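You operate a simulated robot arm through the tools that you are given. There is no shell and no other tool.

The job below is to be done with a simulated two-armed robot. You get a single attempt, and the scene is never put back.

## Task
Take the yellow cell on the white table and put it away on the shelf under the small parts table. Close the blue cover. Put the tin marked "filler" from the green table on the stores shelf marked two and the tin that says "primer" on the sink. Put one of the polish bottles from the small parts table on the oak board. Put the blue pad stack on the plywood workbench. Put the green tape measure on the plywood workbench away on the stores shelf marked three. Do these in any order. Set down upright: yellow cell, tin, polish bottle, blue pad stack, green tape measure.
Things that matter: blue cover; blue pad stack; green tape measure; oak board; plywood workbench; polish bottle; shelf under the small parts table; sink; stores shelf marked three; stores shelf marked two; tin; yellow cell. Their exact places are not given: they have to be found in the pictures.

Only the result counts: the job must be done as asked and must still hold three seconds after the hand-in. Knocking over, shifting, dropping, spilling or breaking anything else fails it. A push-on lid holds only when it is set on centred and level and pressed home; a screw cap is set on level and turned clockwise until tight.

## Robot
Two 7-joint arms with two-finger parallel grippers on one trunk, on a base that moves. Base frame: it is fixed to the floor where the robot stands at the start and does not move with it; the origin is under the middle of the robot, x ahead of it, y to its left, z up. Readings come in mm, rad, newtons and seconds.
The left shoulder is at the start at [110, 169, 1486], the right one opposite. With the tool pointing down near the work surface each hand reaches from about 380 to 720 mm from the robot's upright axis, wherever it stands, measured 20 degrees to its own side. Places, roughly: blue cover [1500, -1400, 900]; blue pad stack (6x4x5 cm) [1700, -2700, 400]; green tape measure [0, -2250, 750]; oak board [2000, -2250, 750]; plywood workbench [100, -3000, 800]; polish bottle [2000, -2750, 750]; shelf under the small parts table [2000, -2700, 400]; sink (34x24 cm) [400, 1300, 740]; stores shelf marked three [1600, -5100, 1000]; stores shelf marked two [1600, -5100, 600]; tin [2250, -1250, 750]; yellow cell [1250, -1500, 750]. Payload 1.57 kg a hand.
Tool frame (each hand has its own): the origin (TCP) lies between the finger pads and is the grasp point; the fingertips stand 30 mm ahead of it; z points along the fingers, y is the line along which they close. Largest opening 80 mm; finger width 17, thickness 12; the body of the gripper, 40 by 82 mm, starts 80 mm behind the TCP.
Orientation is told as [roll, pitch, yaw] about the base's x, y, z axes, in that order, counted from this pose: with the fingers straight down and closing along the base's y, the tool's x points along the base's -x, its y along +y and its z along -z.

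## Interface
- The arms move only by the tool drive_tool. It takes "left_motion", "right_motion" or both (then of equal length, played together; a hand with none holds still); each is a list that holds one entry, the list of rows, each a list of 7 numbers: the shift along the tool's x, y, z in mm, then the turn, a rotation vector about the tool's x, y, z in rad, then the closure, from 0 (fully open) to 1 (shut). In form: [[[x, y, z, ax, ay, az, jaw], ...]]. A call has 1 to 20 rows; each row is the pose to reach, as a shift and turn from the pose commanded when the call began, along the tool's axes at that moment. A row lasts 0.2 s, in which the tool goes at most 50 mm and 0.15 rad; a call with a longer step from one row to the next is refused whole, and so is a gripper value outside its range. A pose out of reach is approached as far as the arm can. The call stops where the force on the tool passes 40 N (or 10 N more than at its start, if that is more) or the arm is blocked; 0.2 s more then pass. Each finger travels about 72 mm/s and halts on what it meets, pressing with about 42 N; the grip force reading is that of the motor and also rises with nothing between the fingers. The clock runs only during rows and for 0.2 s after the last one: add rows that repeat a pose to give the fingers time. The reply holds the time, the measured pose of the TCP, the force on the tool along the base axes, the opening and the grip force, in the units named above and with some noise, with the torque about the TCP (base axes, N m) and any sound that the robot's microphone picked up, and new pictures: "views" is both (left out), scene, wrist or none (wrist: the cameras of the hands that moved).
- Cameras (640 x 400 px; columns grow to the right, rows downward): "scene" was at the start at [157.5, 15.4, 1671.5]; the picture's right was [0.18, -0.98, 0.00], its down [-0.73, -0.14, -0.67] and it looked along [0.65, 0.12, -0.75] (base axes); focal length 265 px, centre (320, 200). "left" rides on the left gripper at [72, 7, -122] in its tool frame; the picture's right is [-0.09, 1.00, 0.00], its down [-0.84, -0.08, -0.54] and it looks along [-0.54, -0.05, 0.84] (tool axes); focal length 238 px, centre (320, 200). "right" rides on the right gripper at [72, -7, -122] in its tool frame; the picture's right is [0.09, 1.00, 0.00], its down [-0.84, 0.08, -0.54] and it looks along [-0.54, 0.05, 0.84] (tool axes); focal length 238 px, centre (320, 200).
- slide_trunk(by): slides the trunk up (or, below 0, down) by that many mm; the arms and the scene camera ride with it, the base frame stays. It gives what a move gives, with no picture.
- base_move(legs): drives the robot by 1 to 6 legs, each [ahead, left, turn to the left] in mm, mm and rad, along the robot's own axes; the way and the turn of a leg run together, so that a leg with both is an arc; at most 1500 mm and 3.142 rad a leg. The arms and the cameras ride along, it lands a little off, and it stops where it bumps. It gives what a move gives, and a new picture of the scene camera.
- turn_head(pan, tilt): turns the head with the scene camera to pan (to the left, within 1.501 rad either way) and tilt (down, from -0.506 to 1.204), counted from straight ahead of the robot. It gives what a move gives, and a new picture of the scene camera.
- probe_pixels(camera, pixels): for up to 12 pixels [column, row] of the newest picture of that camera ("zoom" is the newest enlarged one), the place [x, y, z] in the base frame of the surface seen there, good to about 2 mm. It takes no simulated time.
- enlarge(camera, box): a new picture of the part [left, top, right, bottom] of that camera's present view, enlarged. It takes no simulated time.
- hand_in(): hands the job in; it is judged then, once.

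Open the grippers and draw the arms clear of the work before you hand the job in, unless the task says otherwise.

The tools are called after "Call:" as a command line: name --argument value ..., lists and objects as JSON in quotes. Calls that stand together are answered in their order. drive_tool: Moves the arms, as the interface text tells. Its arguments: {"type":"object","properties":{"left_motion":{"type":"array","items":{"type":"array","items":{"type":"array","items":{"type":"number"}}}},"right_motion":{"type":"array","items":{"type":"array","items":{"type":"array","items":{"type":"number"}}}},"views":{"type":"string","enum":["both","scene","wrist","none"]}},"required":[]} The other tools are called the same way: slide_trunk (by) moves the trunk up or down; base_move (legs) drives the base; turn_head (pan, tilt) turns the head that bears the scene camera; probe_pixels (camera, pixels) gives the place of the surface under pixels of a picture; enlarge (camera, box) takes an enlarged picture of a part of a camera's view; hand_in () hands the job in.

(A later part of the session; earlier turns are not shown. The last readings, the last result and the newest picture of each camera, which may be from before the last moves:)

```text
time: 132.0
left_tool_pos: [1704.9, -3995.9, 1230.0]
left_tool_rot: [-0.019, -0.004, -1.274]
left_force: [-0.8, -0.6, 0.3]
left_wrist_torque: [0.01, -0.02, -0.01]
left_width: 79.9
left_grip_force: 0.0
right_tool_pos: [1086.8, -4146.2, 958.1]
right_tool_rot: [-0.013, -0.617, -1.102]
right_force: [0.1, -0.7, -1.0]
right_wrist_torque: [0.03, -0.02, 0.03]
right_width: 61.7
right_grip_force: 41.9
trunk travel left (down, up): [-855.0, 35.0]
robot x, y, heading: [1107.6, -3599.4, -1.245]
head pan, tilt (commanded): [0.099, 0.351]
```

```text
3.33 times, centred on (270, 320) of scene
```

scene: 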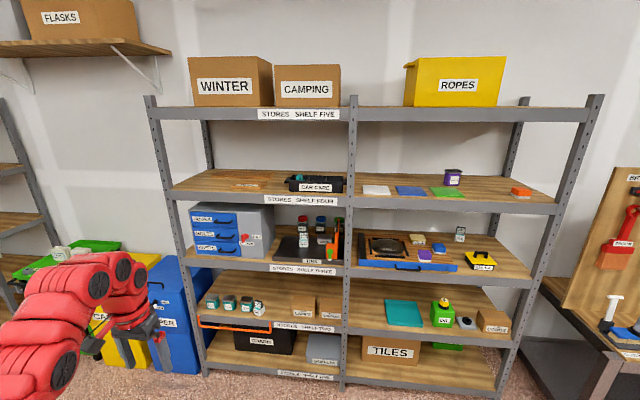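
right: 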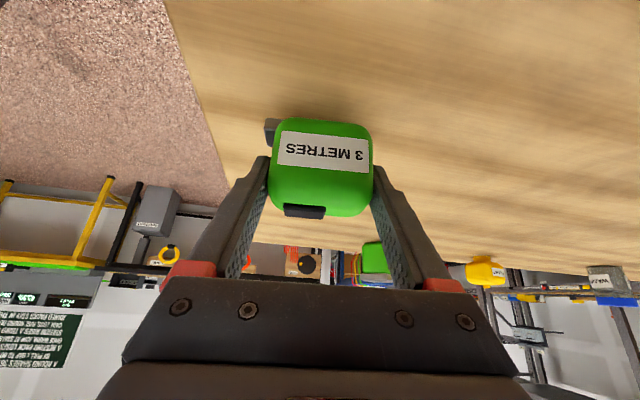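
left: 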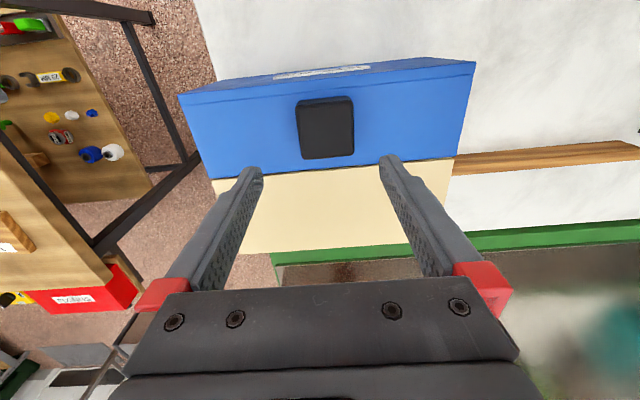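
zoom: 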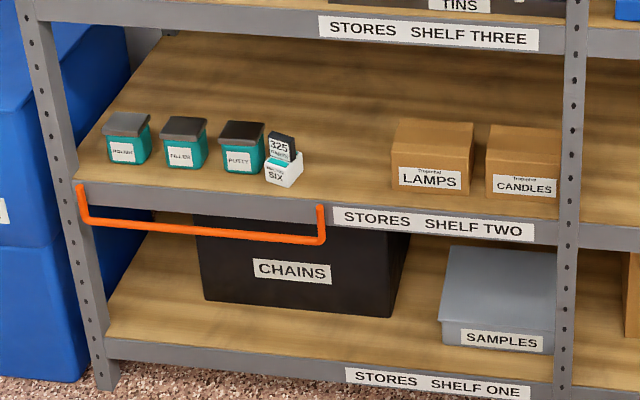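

I probe shelf three and two surfaces, free spots, posts and label positions.

Call:
probe_pixels --camera "scene" --pixels '[[148, 110], [345, 110], [590, 110], [268, 262], [302, 268], [470, 262], [500, 265], [520, 268], [463, 255], [400, 262], [490, 240], [272, 255]]'

Call:
probe_pixels --camera "scene" --pixels '[[305, 328], [275, 305], [275, 290], [230, 295], [300, 200], [310, 193], [302, 208], [350, 250], [510, 340], [470, 325], [355, 318], [266, 268]]'

```text
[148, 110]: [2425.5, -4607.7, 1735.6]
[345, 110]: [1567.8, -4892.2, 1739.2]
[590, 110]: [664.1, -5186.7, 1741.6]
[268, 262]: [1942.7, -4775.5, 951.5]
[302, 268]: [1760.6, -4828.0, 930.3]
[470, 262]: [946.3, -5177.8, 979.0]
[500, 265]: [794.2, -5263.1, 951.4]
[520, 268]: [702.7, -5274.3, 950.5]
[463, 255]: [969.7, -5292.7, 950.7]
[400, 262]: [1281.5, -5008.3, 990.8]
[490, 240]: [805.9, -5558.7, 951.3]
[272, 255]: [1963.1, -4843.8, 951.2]
```

```text
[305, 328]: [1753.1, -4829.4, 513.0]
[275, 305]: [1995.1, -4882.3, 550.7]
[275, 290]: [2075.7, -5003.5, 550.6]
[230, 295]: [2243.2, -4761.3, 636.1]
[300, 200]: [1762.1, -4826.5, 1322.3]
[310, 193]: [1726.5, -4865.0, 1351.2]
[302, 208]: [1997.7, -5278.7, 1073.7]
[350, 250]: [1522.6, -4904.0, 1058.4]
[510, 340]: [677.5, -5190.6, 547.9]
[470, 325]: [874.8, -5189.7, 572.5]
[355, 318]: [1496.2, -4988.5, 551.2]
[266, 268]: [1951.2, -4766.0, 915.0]
```

Rack centre is n≈−35 so shelf three spans both bays. I look closely at candidate free spots on shelf three.

Call:
enlarge --camera "scene" --box '[250, 220, 320, 275]'

Call:
enlarge --camera "scene" --box '[435, 215, 545, 285]'

```text
7.27 times, centred on (285, 248) of scene
```

zoom: 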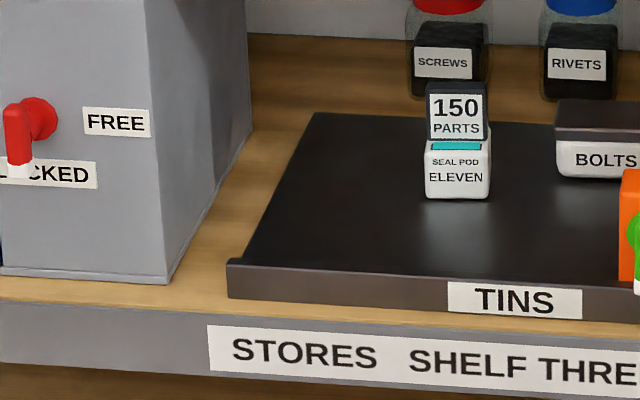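

```text
5.71 times, centred on (490, 250) of scene
```

zoom: 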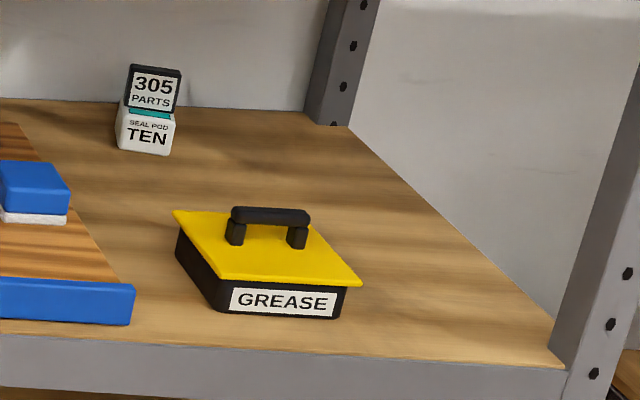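

The right bay has open board right of the GREASE box. I probe its extents.

Call:
probe_pixels --camera "zoom" --pixels '[[335, 315], [358, 285], [225, 312], [545, 352], [552, 330], [430, 330], [430, 270], [380, 240], [480, 300], [132, 322], [170, 320], [570, 350]]'

```text
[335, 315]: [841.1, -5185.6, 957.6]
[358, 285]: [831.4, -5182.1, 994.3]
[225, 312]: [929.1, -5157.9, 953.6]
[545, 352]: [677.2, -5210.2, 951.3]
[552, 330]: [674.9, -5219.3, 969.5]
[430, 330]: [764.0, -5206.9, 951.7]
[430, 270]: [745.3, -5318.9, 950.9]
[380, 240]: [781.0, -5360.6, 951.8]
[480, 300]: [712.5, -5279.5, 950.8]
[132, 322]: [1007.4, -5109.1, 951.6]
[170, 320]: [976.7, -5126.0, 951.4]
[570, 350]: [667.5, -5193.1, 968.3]
```

A 150 mm wide free strip right of GREASE (n −802…−955) suits the tape. I drive forward 640 mm and then right 650 mm to line up the right hand with it.

Call:
base_move --legs '[[0, 0, -0.015], [640, 0, 0], [0, -650, 0]]'

Call:
turn_head --pan -0.2 --tilt 0.55

```text
time: 139.1
left_tool_pos: [1278.8, -4819.0, 1229.8]
left_tool_rot: [-0.02, -0.005, -1.293]
left_force: [0.8, -0.2, 0.5]
left_wrist_torque: [-0.03, 0.02, 0.01]
left_width: 79.9
left_grip_force: 0.0
right_tool_pos: [657.7, -4955.3, 956.9]
right_tool_rot: [-0.014, -0.617, -1.124]
right_force: [-0.2, -0.8, -1.3]
right_wrist_torque: [-0.01, 0.0, 0.0]
right_width: 61.6
right_grip_force: 41.9
trunk travel left (down, up): [-855.0, 35.0]
robot x, y, heading: [695.0, -4407.8, -1.262]
head pan, tilt (commanded): [0.099, 0.351]
```

scene: 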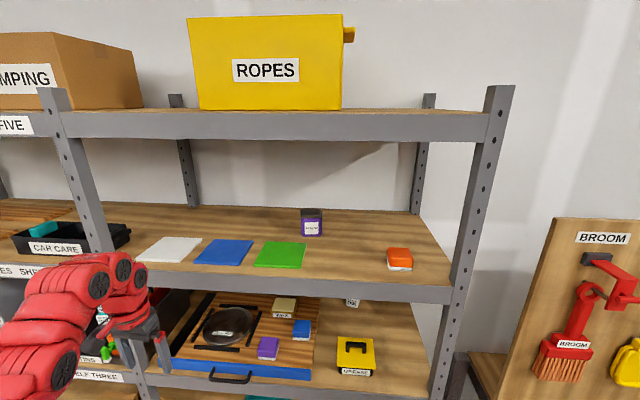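

```text
time: 139.9
left_tool_pos: [1279.5, -4819.3, 1229.8]
left_tool_rot: [-0.019, -0.005, -1.294]
left_force: [-0.4, -0.5, 0.5]
left_wrist_torque: [-0.02, -0.03, 0.03]
left_width: 79.8
left_grip_force: 0.0
right_tool_pos: [658.5, -4956.4, 957.5]
right_tool_rot: [-0.013, -0.616, -1.123]
right_force: [-0.7, -0.5, -2.0]
right_wrist_torque: [0.01, -0.04, -0.02]
right_width: 61.6
right_grip_force: 42.5
trunk travel left (down, up): [-855.0, 35.0]
robot x, y, heading: [691.4, -4407.0, -1.263]
head pan, tilt (commanded): [-0.201, 0.55]
```

scene: 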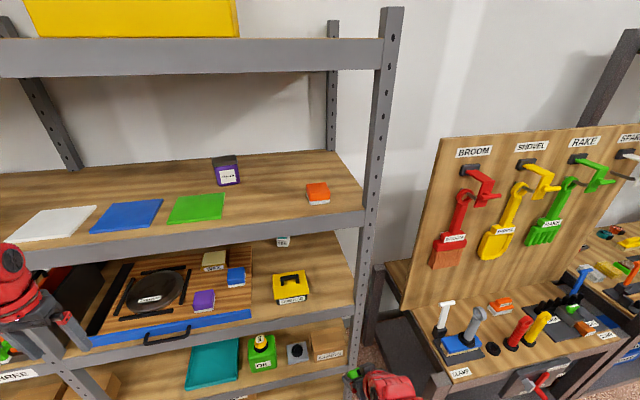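

The left hand would foul shelf four when I go closer, so I lower and pull it back first.

Call:
drive_tool --left_motion '[[[10, 0, 45, 0, 0, 0, 0], [20, 0, 90, 0, 0, 0, 0], [40, 0, 130, 0, 0, 0, 0], [60, 0, 170, 0, 0, 0, 0], [85, 0, 210, 0, 0, 0, 0], [110, 0, 250, 0, 0, 0, 0], [140, 0, 290, 0, 0, 0, 0], [160, 0, 320, 0, 0, 0, 0]]]' --views "none"

```text
time: 141.7
left_tool_pos: [1228.7, -4670.2, 909.6]
left_tool_rot: [-0.019, -0.006, -1.295]
left_force: [0.9, -0.6, -0.2]
left_wrist_torque: [0.01, 0.02, 0.01]
left_width: 80.0
left_grip_force: 0.1
left hand out of reach, approached as far as the arm can: row 1, 2, 3, 4
right_tool_pos: [657.0, -4957.0, 956.8]
right_tool_rot: [-0.012, -0.619, -1.123]
right_force: [-0.5, 0.9, -1.8]
right_wrist_torque: [0.0, 0.0, 0.01]
right_width: 61.6
right_grip_force: 41.3
trunk travel left (down, up): [-855.0, 35.0]
robot x, y, heading: [694.6, -4412.4, -1.266]
head pan, tilt (commanded): [-0.201, 0.55]
```

Left hand is tucked. I raise the right hand 90 mm so the tape clears the shelf edge, then drive forward 190 mm.

Call:
drive_tool --right_motion '[[[-18, 0, -25, 0, 0, 0, 0.6], [-36, 0, -50, 0, 0, 0, 0.6], [-52, 0, -73, 0, 0, 0, 0.6], [-52, 0, -73, 0, 0, 0, 0.6]]]' --views "none"

```text
time: 142.7
left_tool_pos: [1228.2, -4668.8, 909.7]
left_tool_rot: [-0.019, -0.005, -1.294]
left_force: [0.4, 0.2, 0.4]
left_wrist_torque: [-0.03, -0.05, -0.02]
left_width: 79.9
left_grip_force: 0.1
right_tool_pos: [657.9, -4955.5, 998.5]
right_tool_rot: [-0.013, -0.616, -1.123]
right_force: [-0.5, 0.2, -1.2]
right_wrist_torque: [0.01, 0.01, 0.01]
right_width: 61.7
right_grip_force: 42.1
right hand out of reach, approached as far as the arm can: row 2, 3, 4
trunk travel left (down, up): [-855.0, 35.0]
robot x, y, heading: [691.7, -4409.4, -1.268]
head pan, tilt (commanded): [-0.201, 0.55]
```

The hand is at its upper limit for this radius; I extend it forward and up together.

Call:
drive_tool --right_motion '[[[-25, 0, 0, 0, 0, 0, 0.6], [-50, 0, 0, 0, 0, 0, 0.6], [-75, 0, 0, 0, 0, 0, 0.6], [-75, 0, 0, 0, 0, 0, 0.6]]]' --views "none"

```text
time: 143.7
left_tool_pos: [1228.8, -4668.4, 910.5]
left_tool_rot: [-0.02, -0.005, -1.294]
left_force: [-0.1, -0.1, 0.1]
left_wrist_torque: [0.03, 0.02, 0.0]
left_width: 80.1
left_grip_force: 0.0
right_tool_pos: [684.6, -5010.9, 1041.7]
right_tool_rot: [-0.015, -0.618, -1.123]
right_force: [0.6, 0.0, -0.6]
right_wrist_torque: [-0.01, -0.01, 0.0]
right_width: 61.1
right_grip_force: 41.5
trunk travel left (down, up): [-855.0, 35.0]
robot x, y, heading: [694.3, -4411.8, -1.268]
head pan, tilt (commanded): [-0.201, 0.55]
```

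Now at z=1042 the tape's base is ~45 mm above the shelf board. I drive forward 200 mm toward the shelf.

Call:
base_move --legs '[[200, 5, 0]]'

Call:
enlarge --camera "right" --box '[0, 0, 640, 400]'

```text
time: 145.3
left_tool_pos: [1293.9, -4857.0, 910.4]
left_tool_rot: [-0.018, -0.005, -1.294]
left_force: [-0.2, -0.3, -0.2]
left_wrist_torque: [0.02, 0.05, 0.02]
left_width: 80.1
left_grip_force: 0.0
right_tool_pos: [749.8, -5198.1, 1042.8]
right_tool_rot: [-0.014, -0.618, -1.124]
right_force: [0.6, -1.3, -1.9]
right_wrist_torque: [0.03, -0.03, 0.02]
right_width: 61.6
right_grip_force: 42.1
trunk travel left (down, up): [-855.0, 35.0]
robot x, y, heading: [755.7, -4599.7, -1.262]
head pan, tilt (commanded): [-0.201, 0.55]
```

scene: 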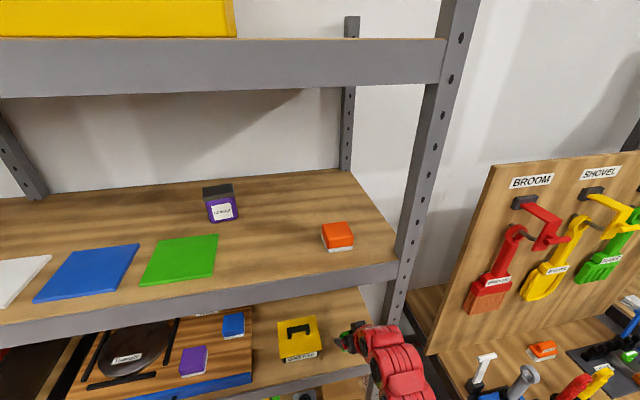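

```text
1.00 times, centred on (320, 200) of right (not enlarged: the box is as wide or as high as the picture)
```

zoom: 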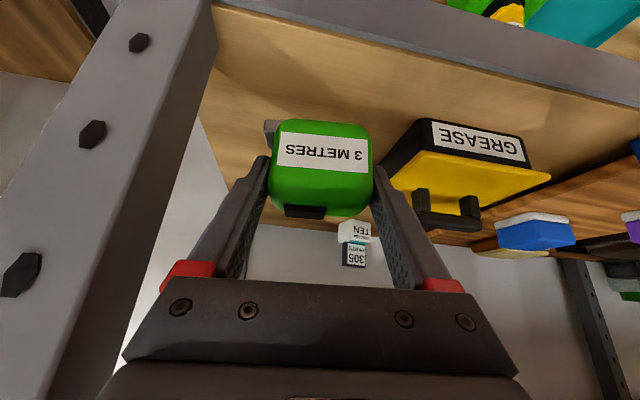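

The free strip is right under the tape, GREASE to its left side. I extend 55 mm inward and lower 38 mm.

Call:
drive_tool --right_motion '[[[-22, 0, 16, 0, 0, 0, 0.6], [-45, 0, 32, 0, 0, 0, 0.6], [-37, 0, 43, 0, 0, 0, 0.6], [-29, 0, 54, 0, 0, 0, 0.6], [-23, 0, 63, 0, 0, 0, 0.6], [-23, 0, 63, 0, 0, 0, 0.6]]]' --views "wrist"

```text
time: 146.7
left_tool_pos: [1293.6, -4858.7, 909.8]
left_tool_rot: [-0.019, -0.004, -1.293]
left_force: [0.3, -0.2, 0.4]
left_wrist_torque: [0.02, -0.02, 0.01]
left_width: 80.0
left_grip_force: 0.0
right_tool_pos: [772.9, -5250.2, 1004.3]
right_tool_rot: [-0.015, -0.618, -1.122]
right_force: [0.1, 0.4, -1.3]
right_wrist_torque: [-0.06, 0.0, 0.01]
right_width: 61.5
right_grip_force: 42.2
trunk travel left (down, up): [-855.0, 35.0]
robot x, y, heading: [756.5, -4601.6, -1.265]
head pan, tilt (commanded): [-0.201, 0.55]
```

right: 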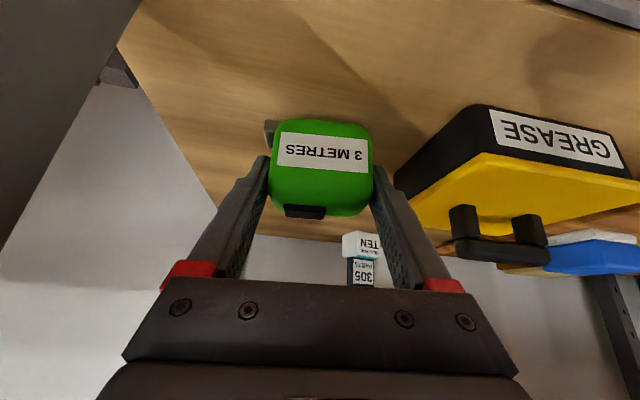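

7 mm above the board. I lower to contact and open the jaws slowly to ~74 mm.

Call:
drive_tool --right_motion '[[[2, 0, 3, 0, 0, 0, 0.6], [4, 0, 5.6, 0, 0, 0, 0.6], [4.8, 0, 6.7, 0, 0, 0, 0.6], [4.8, 0, 6.7, 0, 0, 0, 0.2], [4.8, 0, 6.7, 0, 0, 0, 0.08], [4.8, 0, 6.7, 0, 0, 0, 0.08]]]' --views "wrist"

```text
time: 148.1
left_tool_pos: [1294.6, -4858.2, 909.3]
left_tool_rot: [-0.018, -0.006, -1.295]
left_force: [0.2, -0.1, 0.3]
left_wrist_torque: [0.0, 0.01, -0.01]
left_width: 80.0
left_grip_force: 0.1
right_tool_pos: [773.0, -5249.1, 995.6]
right_tool_rot: [-0.015, -0.62, -1.123]
right_force: [0.0, -0.4, 0.5]
right_wrist_torque: [0.02, 0.04, -0.03]
right_width: 73.6
right_grip_force: 0.0
trunk travel left (down, up): [-855.0, 35.0]
robot x, y, heading: [757.3, -4601.7, -1.262]
head pan, tilt (commanded): [-0.201, 0.55]
```

right: 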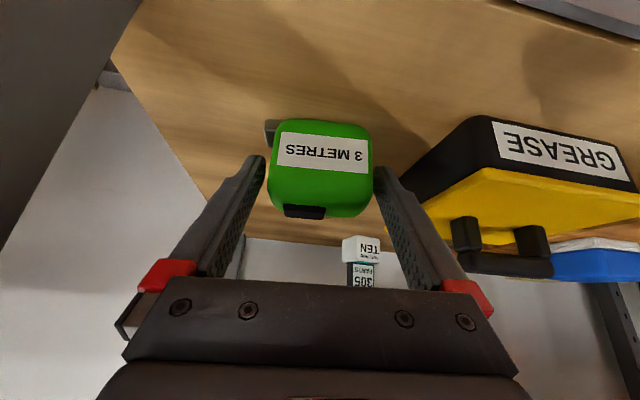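

Released cleanly. I retreat along the finger axis then straight back out of the shelf.

Call:
drive_tool --right_motion '[[[0, 0, -20, 0, 0, 0, 0.08], [0, 0, -40, 0, 0, 0, 0.08], [10, 0, -60, 0, 0, 0, 0.08], [35, 0, -80, 0, 0, 0, 0.08], [60, 0, -98, 0, 0, 0, 0.0], [85, 0, -116, 0, 0, 0, 0.0], [110, 0, -134, 0, 0, 0, 0.0]]]' --views "both"

```text
time: 149.7
left_tool_pos: [1293.9, -4857.8, 910.4]
left_tool_rot: [-0.018, -0.004, -1.295]
left_force: [0.0, 0.0, -0.1]
left_wrist_torque: [0.03, -0.01, 0.0]
left_width: 80.1
left_grip_force: 0.0
right_tool_pos: [736.1, -5172.5, 1041.3]
right_tool_rot: [-0.012, -0.617, -1.121]
right_force: [-0.3, 0.3, 0.4]
right_wrist_torque: [-0.06, -0.03, -0.03]
right_width: 80.0
right_grip_force: 0.1
right hand out of reach, approached as far as the arm can: row 5, 6, 7
trunk travel left (down, up): [-855.0, 35.0]
robot x, y, heading: [760.1, -4600.5, -1.266]
head pan, tilt (commanded): [-0.201, 0.55]
```

scene: 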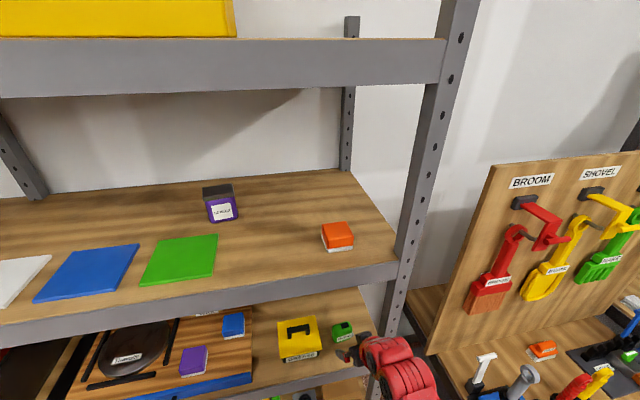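
right: 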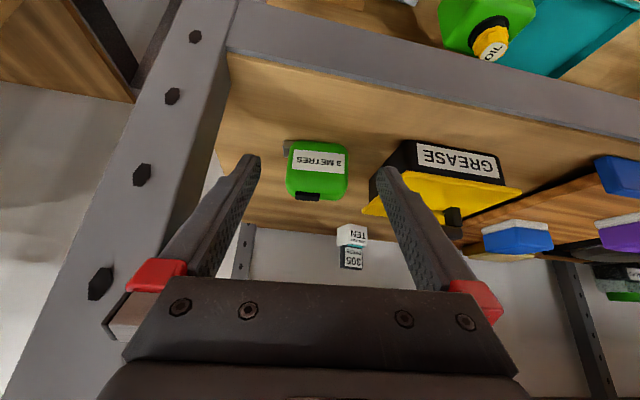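

The tape stands upright on shelf three. I back away 400 mm and look down to judge the base's footprint.

Call:
base_move --legs '[[-400, 0, 0]]'

Call:
turn_head --pan 0.0 --tilt 1.2

```text
time: 152.2
left_tool_pos: [1173.1, -4474.6, 908.8]
left_tool_rot: [-0.02, -0.005, -1.294]
left_force: [-1.0, 0.1, 0.2]
left_wrist_torque: [-0.01, -0.03, 0.0]
left_width: 80.1
left_grip_force: 0.0
right_tool_pos: [617.1, -4790.6, 1040.0]
right_tool_rot: [-0.014, -0.615, -1.121]
right_force: [0.7, -0.5, 0.4]
right_wrist_torque: [0.02, 0.02, -0.03]
right_width: 80.2
right_grip_force: 0.0
trunk travel left (down, up): [-855.0, 35.0]
robot x, y, heading: [638.8, -4217.7, -1.263]
head pan, tilt (commanded): [-0.201, 0.55]
```

scene: 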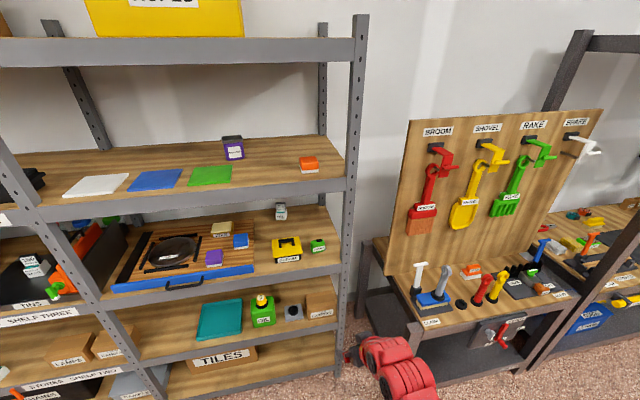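

```text
time: 153.3
left_tool_pos: [1172.7, -4473.6, 909.6]
left_tool_rot: [-0.019, -0.004, -1.29]
left_force: [-0.1, -0.1, 0.0]
left_wrist_torque: [0.0, 0.0, -0.03]
left_width: 79.8
left_grip_force: 0.2
right_tool_pos: [617.2, -4789.5, 1041.3]
right_tool_rot: [-0.013, -0.615, -1.12]
right_force: [-0.5, -0.2, 0.7]
right_wrist_torque: [0.0, 0.01, -0.04]
right_width: 80.0
right_grip_force: 0.0
trunk travel left (down, up): [-855.0, 35.0]
robot x, y, heading: [635.9, -4214.2, -1.264]
head pan, tilt (commanded): [0.0, 1.201]
```

scene: 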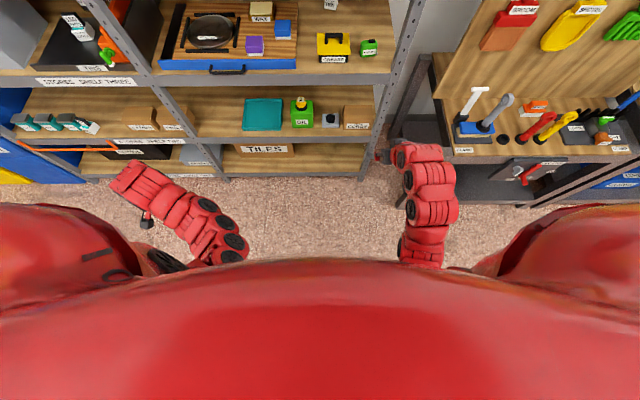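

Call:
probe_pixels --camera "scene" --pixels '[[330, 250], [320, 265], [320, 300], [320, 390], [100, 230], [560, 230], [205, 250], [420, 250]]'

```text
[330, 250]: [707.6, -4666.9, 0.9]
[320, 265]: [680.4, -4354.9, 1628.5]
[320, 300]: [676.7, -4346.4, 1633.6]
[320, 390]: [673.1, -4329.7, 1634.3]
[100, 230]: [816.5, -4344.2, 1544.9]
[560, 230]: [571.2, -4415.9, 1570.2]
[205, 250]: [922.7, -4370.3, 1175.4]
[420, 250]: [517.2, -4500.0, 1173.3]
```

The base front stays within 475 mm. Next: the polish bottle. I sidestep left, turn left to face the small parts table, and travel along the aisle.

Call:
base_move --legs '[[0, 640, 0], [0, 0, 1.571], [0, 1250, 0]]'

Call:
turn_head --pan 0.0 --tilt 0.6

```text
time: 166.5
left_tool_pos: [1146.3, -2299.7, 909.9]
left_tool_rot: [-0.02, -0.005, 0.268]
left_force: [0.8, 1.4, -0.7]
left_wrist_torque: [-0.03, 0.03, 0.02]
left_width: 80.1
left_grip_force: 0.0
right_tool_pos: [1456.0, -2860.1, 1039.4]
right_tool_rot: [-0.014, -0.619, 0.439]
right_force: [0.4, 0.0, 0.3]
right_wrist_torque: [-0.01, 0.03, 0.0]
right_width: 79.8
right_grip_force: 0.1
trunk travel left (down, up): [-855.0, 35.0]
robot x, y, heading: [881.6, -2836.2, 0.292]
head pan, tilt (commanded): [0.0, 1.201]
```

scene: 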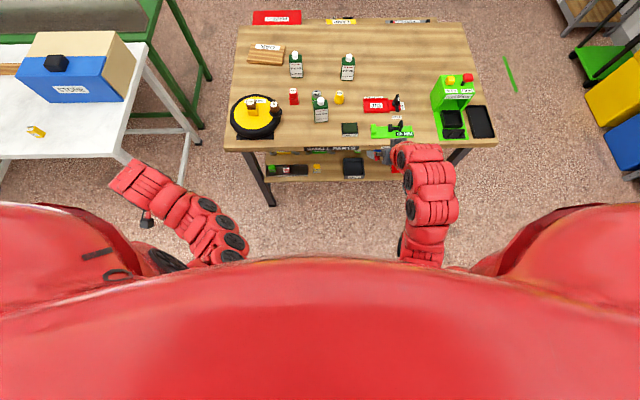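

```text
time: 167.5
left_tool_pos: [1147.2, -2300.3, 909.8]
left_tool_rot: [-0.019, -0.005, 0.267]
left_force: [0.2, 0.3, 0.5]
left_wrist_torque: [0.01, 0.01, -0.01]
left_width: 80.2
left_grip_force: 0.0
right_tool_pos: [1456.3, -2861.0, 1040.5]
right_tool_rot: [-0.014, -0.617, 0.437]
right_force: [0.6, 0.9, 0.5]
right_wrist_torque: [0.02, 0.0, 0.0]
right_width: 80.0
right_grip_force: 0.0
trunk travel left (down, up): [-855.0, 35.0]
robot x, y, heading: [881.5, -2836.6, 0.293]
head pan, tilt (commanded): [0.0, 0.6]
```

scene: 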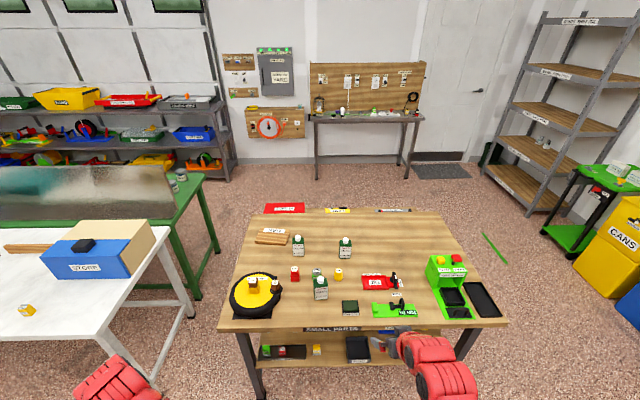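

Excellent overview. I enlarge the tabletop, and the green strip on the floor to the right.

Call:
enlarge --camera "scene" --box '[225, 200, 365, 310]'

Call:
probe_pixels --camera "zoom" --pixels '[[155, 130], [275, 145], [265, 185], [140, 180], [215, 160], [330, 160], [335, 215], [310, 245], [360, 240], [540, 165], [550, 230], [430, 370]]'

Call:
enlarge --camera "scene" --box '[440, 200, 560, 300]'

```text
3.64 times, centred on (295, 255) of scene
```

zoom: 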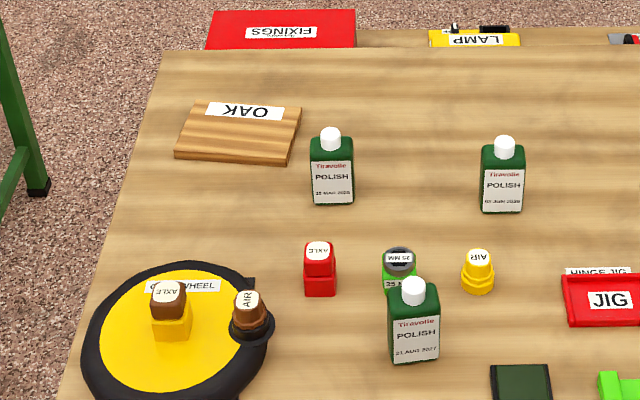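

```text
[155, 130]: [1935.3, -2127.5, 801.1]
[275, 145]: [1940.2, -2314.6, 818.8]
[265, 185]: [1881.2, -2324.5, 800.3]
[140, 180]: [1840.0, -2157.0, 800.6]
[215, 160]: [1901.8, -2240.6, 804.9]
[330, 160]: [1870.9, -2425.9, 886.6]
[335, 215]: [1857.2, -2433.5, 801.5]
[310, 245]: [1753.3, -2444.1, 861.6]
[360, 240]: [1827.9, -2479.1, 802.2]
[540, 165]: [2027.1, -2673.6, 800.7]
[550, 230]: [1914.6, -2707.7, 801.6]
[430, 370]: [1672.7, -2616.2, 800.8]
```

```text
4.00 times, centred on (500, 250) of scene
```

zoom: 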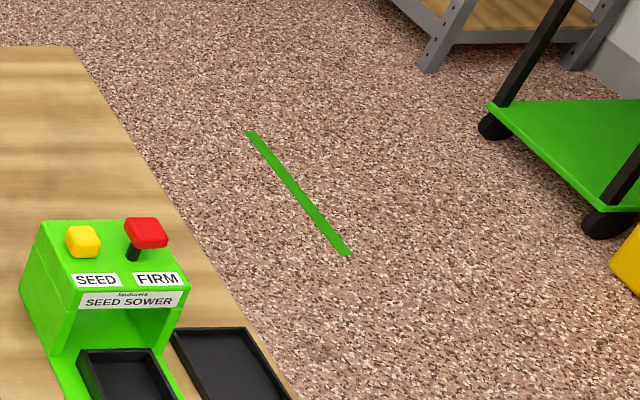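

I zoom on bottle A and the oak board for exact geometry.

Call:
enlarge --camera "scene" --box '[255, 220, 311, 260]'

Call:
probe_pixels --camera "zoom" --pixels '[[65, 90], [205, 105], [185, 165], [20, 155], [350, 165], [350, 250], [485, 170], [490, 250], [415, 160], [420, 120], [340, 130], [350, 300]]'

```text
10.00 times, centred on (283, 240) of scene
```

zoom: 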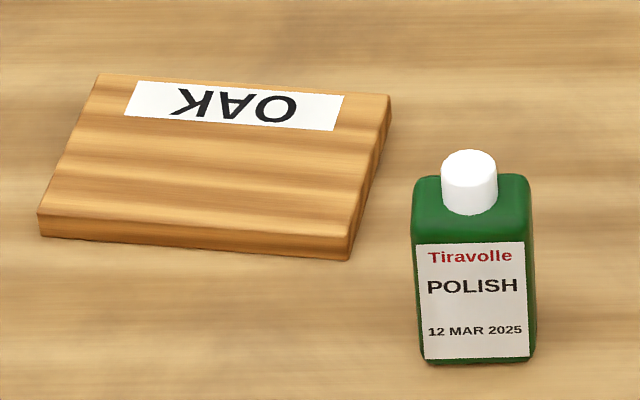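

```text
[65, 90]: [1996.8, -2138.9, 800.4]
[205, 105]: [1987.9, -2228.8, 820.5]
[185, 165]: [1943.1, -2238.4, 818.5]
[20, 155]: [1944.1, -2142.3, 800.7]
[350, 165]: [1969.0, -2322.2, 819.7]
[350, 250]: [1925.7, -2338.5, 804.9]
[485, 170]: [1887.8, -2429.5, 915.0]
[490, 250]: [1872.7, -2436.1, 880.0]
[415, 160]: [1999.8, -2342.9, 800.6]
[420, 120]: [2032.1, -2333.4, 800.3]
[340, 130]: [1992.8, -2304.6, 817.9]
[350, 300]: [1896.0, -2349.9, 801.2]
```

Call:
probe_pixels --camera "zoom" --pixels '[[105, 82], [382, 101], [343, 230], [48, 209], [425, 250], [518, 250], [522, 350], [434, 350], [425, 186], [522, 183], [468, 160], [534, 300]]'

```text
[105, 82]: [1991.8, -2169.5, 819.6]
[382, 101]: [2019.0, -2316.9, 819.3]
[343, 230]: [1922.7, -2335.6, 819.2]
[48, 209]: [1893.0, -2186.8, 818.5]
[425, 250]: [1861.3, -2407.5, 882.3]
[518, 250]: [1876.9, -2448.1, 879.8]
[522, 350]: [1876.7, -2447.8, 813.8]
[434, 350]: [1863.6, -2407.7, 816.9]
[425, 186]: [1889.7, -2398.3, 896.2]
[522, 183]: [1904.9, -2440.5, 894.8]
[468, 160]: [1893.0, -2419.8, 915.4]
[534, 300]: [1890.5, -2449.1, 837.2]
```

Oak board: 150×100 mm, top z 819, centre (1957,-2252). Bottle C (front, "21 AUG 2027") has clear access; I measure it.

Call:
enlarge --camera "scene" --box '[300, 260, 348, 304]'

```text
9.09 times, centred on (324, 282) of scene
```

zoom: 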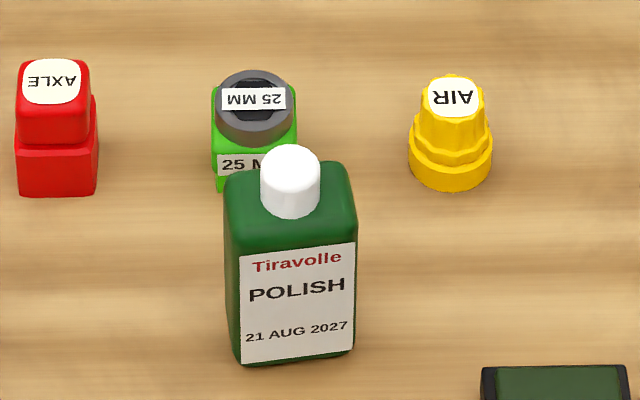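

Call:
probe_pixels --camera "zoom" --pixels '[[245, 250], [350, 248], [350, 340], [248, 355], [235, 185], [345, 170], [292, 155], [230, 250], [215, 180], [295, 130], [65, 190], [240, 362]]'

```text
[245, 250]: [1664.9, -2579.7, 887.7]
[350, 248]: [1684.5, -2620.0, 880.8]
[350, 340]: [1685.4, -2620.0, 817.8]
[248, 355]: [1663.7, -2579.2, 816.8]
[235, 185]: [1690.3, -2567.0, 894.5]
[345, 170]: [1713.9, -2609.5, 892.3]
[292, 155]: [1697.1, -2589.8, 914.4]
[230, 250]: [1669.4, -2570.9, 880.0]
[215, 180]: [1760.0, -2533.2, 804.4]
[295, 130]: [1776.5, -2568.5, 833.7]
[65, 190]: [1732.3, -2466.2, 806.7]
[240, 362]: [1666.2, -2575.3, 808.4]
```

Bottle C centre ≈(1689,-2589), 52 mm wide, yaw +0.14. I nudge the base, then bring the left hand forward/up over the table with a 1.0 rad tilt.

Call:
base_move --legs '[[0, -50, 0.02]]'

Call:
drive_tool --left_motion '[[[-30, -32, -22, 0, -0.09, 0, 0], [-60, -64, -44, 0, -0.18, 0, 0], [-90, -96, -66, 0, -0.27, 0, 0], [-120, -128, -88, 0, -0.36, 0, 0], [-150, -160, -110, 0, -0.45, 0, 0], [-180, -192, -132, 0, -0.54, 0, 0], [-210, -224, -154, 0, -0.63, 0, 0], [-240, -256, -176, 0, -0.72, 0, 0], [-270, -288, -198, 0, -0.81, 0, 0], [-300, -320, -220, 0, -0.9, 0, 0], [-330, -350, -240, 0, -1.0, 0, 0], [-330, -350, -240, 0, -1.0, 0, 0]]]' --views "scene"

```text
time: 168.4
left_tool_pos: [1149.4, -2339.6, 907.9]
left_tool_rot: [-0.022, -0.004, 0.286]
left_force: [-0.6, 0.3, 0.8]
left_wrist_torque: [-0.03, 0.01, -0.02]
left_width: 80.0
left_grip_force: 0.0
right_tool_pos: [1470.5, -2894.2, 1041.1]
right_tool_rot: [-0.015, -0.616, 0.462]
right_force: [-0.3, -0.4, -0.7]
right_wrist_torque: [-0.02, -0.03, 0.01]
right_width: 80.1
right_grip_force: 0.1
trunk travel left (down, up): [-855.0, 35.0]
robot x, y, heading: [897.8, -2878.0, 0.317]
head pan, tilt (commanded): [0.0, 0.6]
```

scene: 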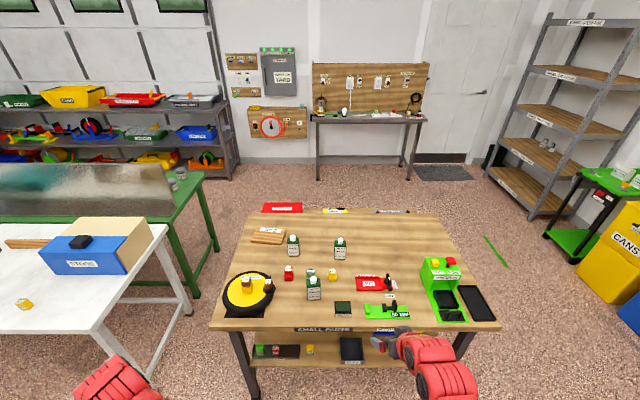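

```text
time: 171.0
left_tool_pos: [1560.8, -2579.4, 1158.8]
left_tool_rot: [-0.035, -1.008, 0.319]
left_force: [0.1, -0.5, 0.5]
left_wrist_torque: [-0.01, -0.06, 0.04]
left_width: 79.9
left_grip_force: 0.1
right_tool_pos: [1470.4, -2895.4, 1042.3]
right_tool_rot: [-0.013, -0.618, 0.459]
right_force: [-0.4, -0.2, 0.5]
right_wrist_torque: [0.02, 0.0, 0.02]
right_width: 80.2
right_grip_force: 0.0
trunk travel left (down, up): [-855.0, 35.0]
robot x, y, heading: [896.5, -2880.7, 0.313]
head pan, tilt (commanded): [0.0, 0.6]
```

scene: 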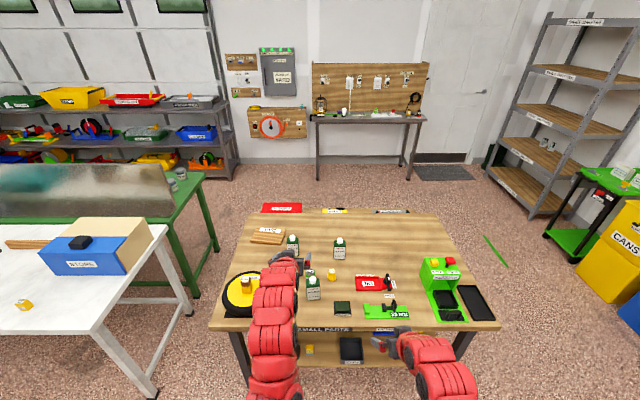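

The left hand is up over the table front. I lower the trunk 200 mm (hand to z≈959, clear of everything below).

Call:
slide_trunk --by -200

```text
time: 173.2
left_tool_pos: [1561.7, -2579.3, 958.3]
left_tool_rot: [-0.034, -1.007, 0.315]
left_force: [0.2, 0.8, -0.9]
left_wrist_torque: [0.02, 0.01, -0.01]
left_width: 79.8
left_grip_force: 0.1
right_tool_pos: [1471.4, -2896.3, 841.0]
right_tool_rot: [-0.014, -0.617, 0.458]
right_force: [-0.1, -0.4, -0.5]
right_wrist_torque: [-0.02, -0.01, 0.03]
right_width: 79.8
right_grip_force: 0.0
trunk travel left (down, up): [-655.0, 235.0]
robot x, y, heading: [897.1, -2879.3, 0.318]
head pan, tilt (commanded): [0.0, 0.6]
```

I move to the pre-grasp point 110 mm short of bottle C along the finger axis and match its yaw.

Call:
drive_tool --left_motion '[[[5, -20, 13, -0.05, 0.002, -0.024, 0], [10, -41, 27, -0.1, 0.004, -0.049, 0], [15, -61, 40, -0.15, 0.007, -0.073, 0], [15, -61, 40, -0.15, 0.007, -0.073, 0]]]' --views "both"

```text
time: 174.2
left_tool_pos: [1604.5, -2631.7, 924.4]
left_tool_rot: [0.0, -0.997, 0.454]
left_force: [-0.6, 0.1, -0.4]
left_wrist_torque: [-0.02, 0.0, -0.02]
left_width: 80.0
left_grip_force: 0.0
right_tool_pos: [1469.9, -2894.9, 840.4]
right_tool_rot: [-0.016, -0.617, 0.46]
right_force: [0.3, 0.8, -0.3]
right_wrist_torque: [0.03, -0.02, 0.0]
right_width: 79.7
right_grip_force: 0.0
trunk travel left (down, up): [-655.0, 235.0]
robot x, y, heading: [899.6, -2882.0, 0.31]
head pan, tilt (commanded): [0.0, 0.6]
```

scene: 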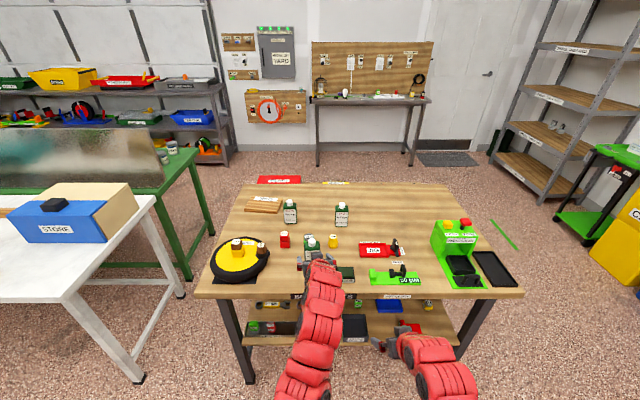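
left: 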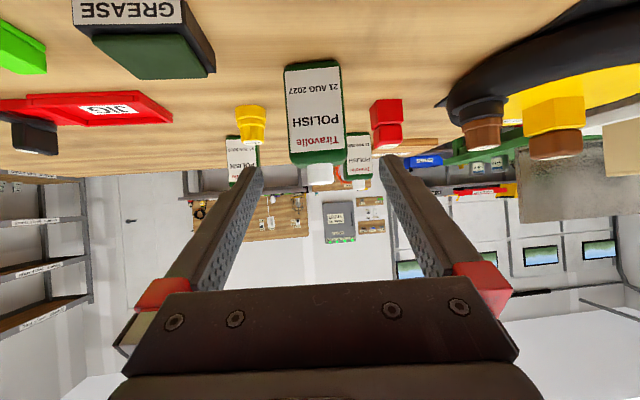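

Bottle C is centred between the fingers. I advance 110 mm and close on it.

Call:
drive_tool --left_motion '[[[0, 1, 35, 0, 0, 0, 0], [0, 2, 70, 0, 0, 0, 0], [0, 2, 95, 0, 0, 0, 0], [0, 2, 110, 0, 0, 0, 0], [0, 2, 110, 0, 0, 0, 0], [0, 2, 110, 0, 0, 0, 0.35], [0, 2, 110, 0, 0, 0, 0.6], [0, 2, 110, 0, 0, 0, 0.6]]]' --views "wrist"

```text
time: 176.0
left_tool_pos: [1686.1, -2589.0, 866.7]
left_tool_rot: [0.0, -0.998, 0.452]
left_force: [0.3, 0.1, 1.3]
left_wrist_torque: [-0.04, -0.1, 0.03]
left_width: 55.7
left_grip_force: 41.3
right_tool_pos: [1471.3, -2896.4, 840.7]
right_tool_rot: [-0.015, -0.619, 0.458]
right_force: [-0.1, 0.3, 0.5]
right_wrist_torque: [0.04, 0.0, 0.0]
right_width: 80.1
right_grip_force: 0.0
trunk travel left (down, up): [-655.0, 235.0]
robot x, y, heading: [899.3, -2880.2, 0.313]
head pan, tilt (commanded): [0.0, 0.6]
```

left: 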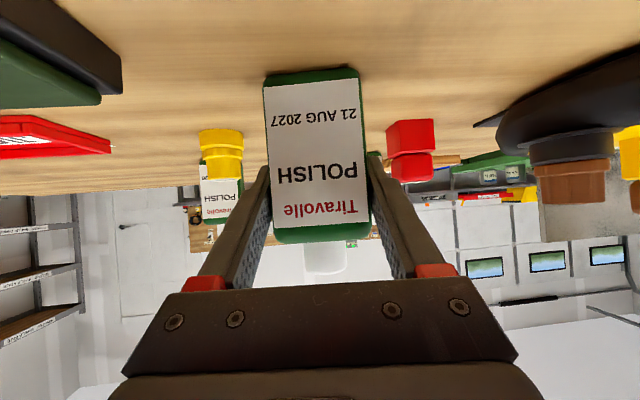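

Gripped at 55.7 mm. I test-lift slowly and then raise to about z=1010.

Call:
drive_tool --left_motion '[[[-4, 0, -2.7, 0, 0, 0, 0.6], [-8.4, 0, -5.4, 0, 0, 0, 0.6], [-17, 0, -11, 0, 0, 0, 0.6], [-34, 0, -22, 0, 0, 0, 0.6], [-55, 0, -35, 0, 0, 0, 0.6], [-76, 0, -49, 0, 0, 0, 0.6], [-98, 0, -63, 0, 0, 0, 0.6], [-120, 0, -77, 0, 0, 0, 0.6], [-120, 0, -77, 0, 0, 0, 0.6]]]' --views "both"

```text
time: 178.0
left_tool_pos: [1687.5, -2588.3, 1006.9]
left_tool_rot: [0.002, -0.997, 0.45]
left_force: [0.3, -0.4, -2.3]
left_wrist_torque: [0.05, 0.02, -0.01]
left_width: 55.6
left_grip_force: 41.9
right_tool_pos: [1471.7, -2894.6, 841.3]
right_tool_rot: [-0.015, -0.616, 0.458]
right_force: [-0.1, 0.0, -1.1]
right_wrist_torque: [0.04, -0.01, -0.03]
right_width: 79.9
right_grip_force: 0.1
trunk travel left (down, up): [-655.0, 235.0]
robot x, y, heading: [899.0, -2881.3, 0.316]
head pan, tilt (commanded): [0.0, 0.6]
```

scene: 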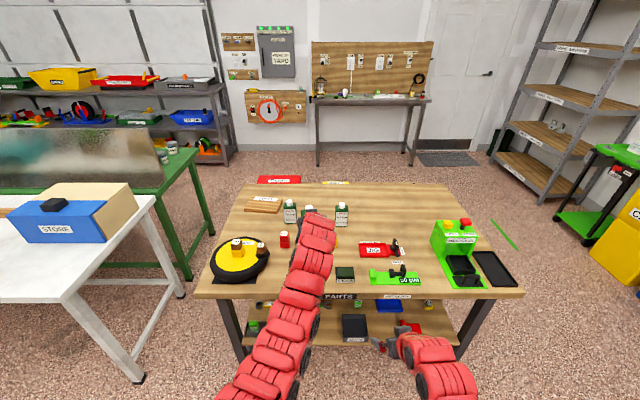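
left: 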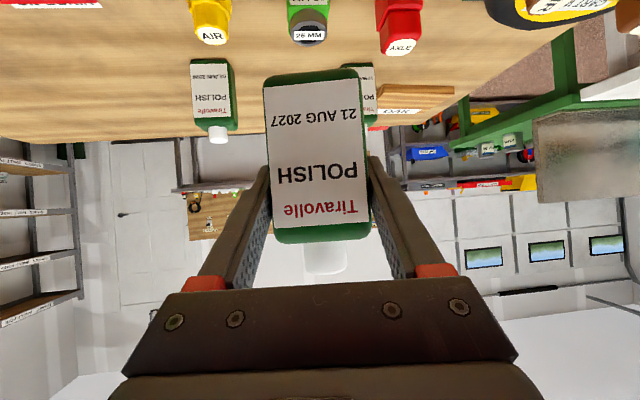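

Bottle lifted (base at z≈941). Before driving forward I tuck the right hand back and down so it won't pass over the table.

Call:
drive_tool --right_motion '[[[33, -27, -7, 0, 0.103, 0, 0], [67, -54, -14, 0, 0.206, 0, 0], [100, -82, -21, 0, 0.309, 0, 0], [133, -109, -29, 0, 0.411, 0, 0], [167, -136, -36, 0, 0.514, 0, 0], [200, -163, -43, 0, 0.617, 0, 0], [200, -163, -43, 0, 0.617, 0, 0]]]' --views "none"

```text
time: 179.6
left_tool_pos: [1687.4, -2588.1, 1008.1]
left_tool_rot: [0.0, -0.997, 0.453]
left_force: [-0.6, -0.5, -2.3]
left_wrist_torque: [-0.01, 0.03, 0.02]
left_width: 55.7
left_grip_force: 42.4
right_tool_pos: [1372.6, -3125.5, 762.3]
right_tool_rot: [-0.012, 0.001, 0.452]
right_force: [-0.1, 0.5, 0.3]
right_wrist_torque: [-0.01, 0.01, -0.01]
right_width: 79.8
right_grip_force: 0.1
trunk travel left (down, up): [-655.0, 235.0]
robot x, y, heading: [900.6, -2883.1, 0.314]
head pan, tilt (commanded): [0.0, 0.6]
```

Right hand is tucked. I move the base left 160 mm and forward 250 mm, carrying the bottle above the others.

Call:
base_move --legs '[[0, 160, 0], [250, 0, 0]]'

```text
time: 182.4
left_tool_pos: [1875.3, -2360.1, 1006.9]
left_tool_rot: [0.0, -0.997, 0.453]
left_force: [0.4, 1.2, -2.8]
left_wrist_torque: [-0.01, 0.01, -0.03]
left_width: 55.8
left_grip_force: 41.8
right_tool_pos: [1561.9, -2896.6, 761.3]
right_tool_rot: [-0.01, 0.001, 0.451]
right_force: [1.2, 0.2, 0.1]
right_wrist_torque: [-0.02, 0.01, 0.02]
right_width: 80.1
right_grip_force: 0.0
trunk travel left (down, up): [-655.0, 235.0]
robot x, y, heading: [1084.5, -2653.1, 0.321]
head pan, tilt (commanded): [0.0, 0.6]
```

scene: 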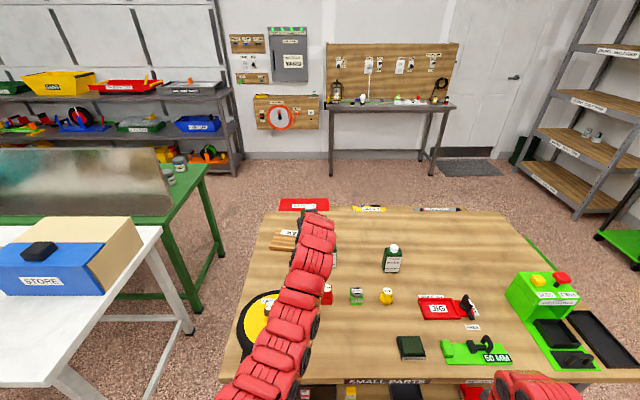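

No bump. I go 40 mm further forward for reach, then extend the hand over the oak board.

Call:
base_move --legs '[[40, 0, -0.005]]'

```text
time: 183.3
left_tool_pos: [1914.6, -2350.2, 1006.9]
left_tool_rot: [0.001, -0.998, 0.446]
left_force: [0.4, -0.1, -2.2]
left_wrist_torque: [0.02, 0.0, 0.01]
left_width: 55.8
left_grip_force: 42.0
right_tool_pos: [1597.9, -2886.9, 762.3]
right_tool_rot: [-0.012, 0.0, 0.444]
right_force: [-0.9, 0.3, 1.1]
right_wrist_torque: [-0.02, 0.0, -0.02]
right_width: 80.1
right_grip_force: 0.0
trunk travel left (down, up): [-655.0, 235.0]
robot x, y, heading: [1128.5, -2641.6, 0.313]
head pan, tilt (commanded): [0.0, 0.6]
```

scene: 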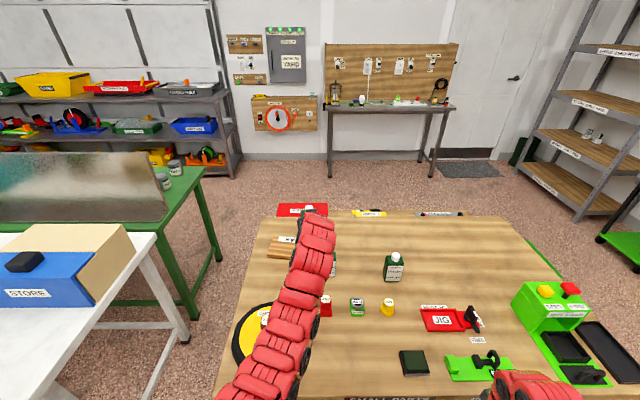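

I extend 81 mm forward and 70 mm left so the bottle is over the oak board's centre.

Call:
drive_tool --left_motion '[[[-14, 23, 22, 0, 0, 0, 0.6], [-29, 47, 45, 0, 0, 0, 0.6], [-44, 70, 68, 0, 0, 0, 0.6], [-44, 70, 68, 0, 0, 0, 0.6]]]' --views "both"

```text
time: 184.3
left_tool_pos: [1958.5, -2253.0, 1007.3]
left_tool_rot: [0.003, -0.998, 0.445]
left_force: [-0.5, 0.8, -2.2]
left_wrist_torque: [0.01, 0.04, 0.02]
left_width: 55.7
left_grip_force: 41.6
right_tool_pos: [1597.9, -2886.8, 761.9]
right_tool_rot: [-0.01, 0.001, 0.445]
right_force: [1.3, -0.6, -0.8]
right_wrist_torque: [0.01, 0.01, 0.01]
right_width: 80.1
right_grip_force: 0.1
trunk travel left (down, up): [-655.0, 235.0]
robot x, y, heading: [1124.9, -2638.2, 0.306]
head pan, tilt (commanded): [0.0, 0.6]
```

scene: 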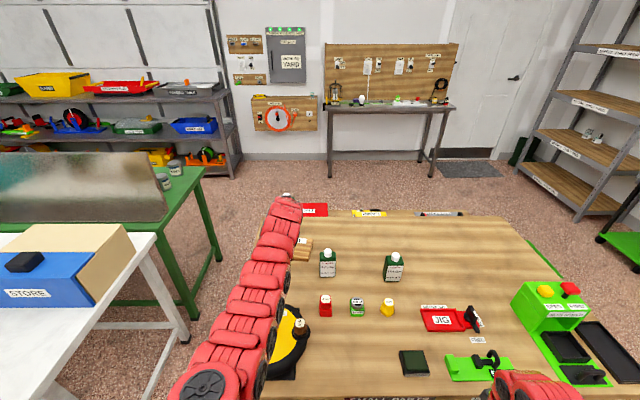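
left: 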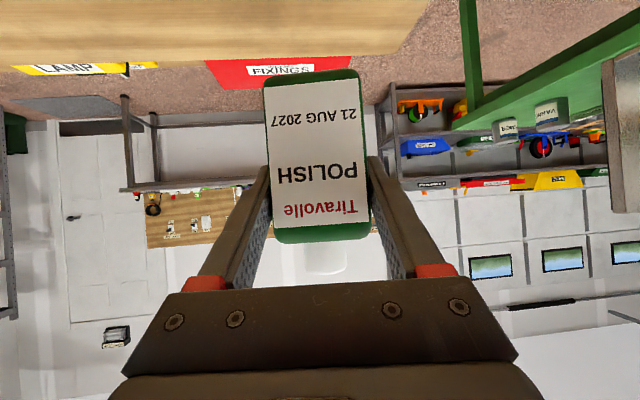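

The bottle is over the oak board centre. I lower 110 mm.

Call:
drive_tool --left_motion '[[[30, 0, 19.5, 0, 0, 0, 0.6], [60, 0, 39, 0, 0, 0, 0.6], [80, 0, 52, 0, 0, 0, 0.6], [92, 0, 59.5, 0, 0, 0, 0.6], [92, 0, 59.5, 0, 0, 0, 0.6]]]' --views "both"

```text
time: 185.5
left_tool_pos: [1951.0, -2260.8, 905.9]
left_tool_rot: [0.002, -0.996, 0.447]
left_force: [0.0, 1.1, -1.9]
left_wrist_torque: [-0.02, 0.0, -0.03]
left_width: 55.6
left_grip_force: 42.1
left hand out of reach, approached as far as the arm can: row 3, 4, 5
right_tool_pos: [1597.6, -2886.4, 762.1]
right_tool_rot: [-0.01, 0.0, 0.445]
right_force: [-0.2, -0.9, -0.1]
right_wrist_torque: [-0.01, 0.02, -0.01]
right_width: 79.9
right_grip_force: 0.0
trunk travel left (down, up): [-655.0, 235.0]
robot x, y, heading: [1126.2, -2639.0, 0.312]
head pan, tilt (commanded): [0.0, 0.6]
```

scene: 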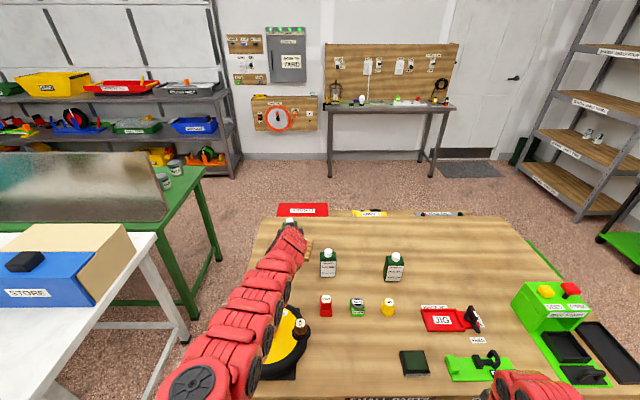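
left: 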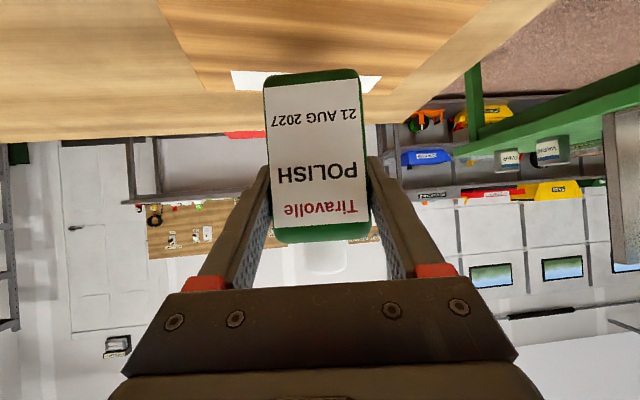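

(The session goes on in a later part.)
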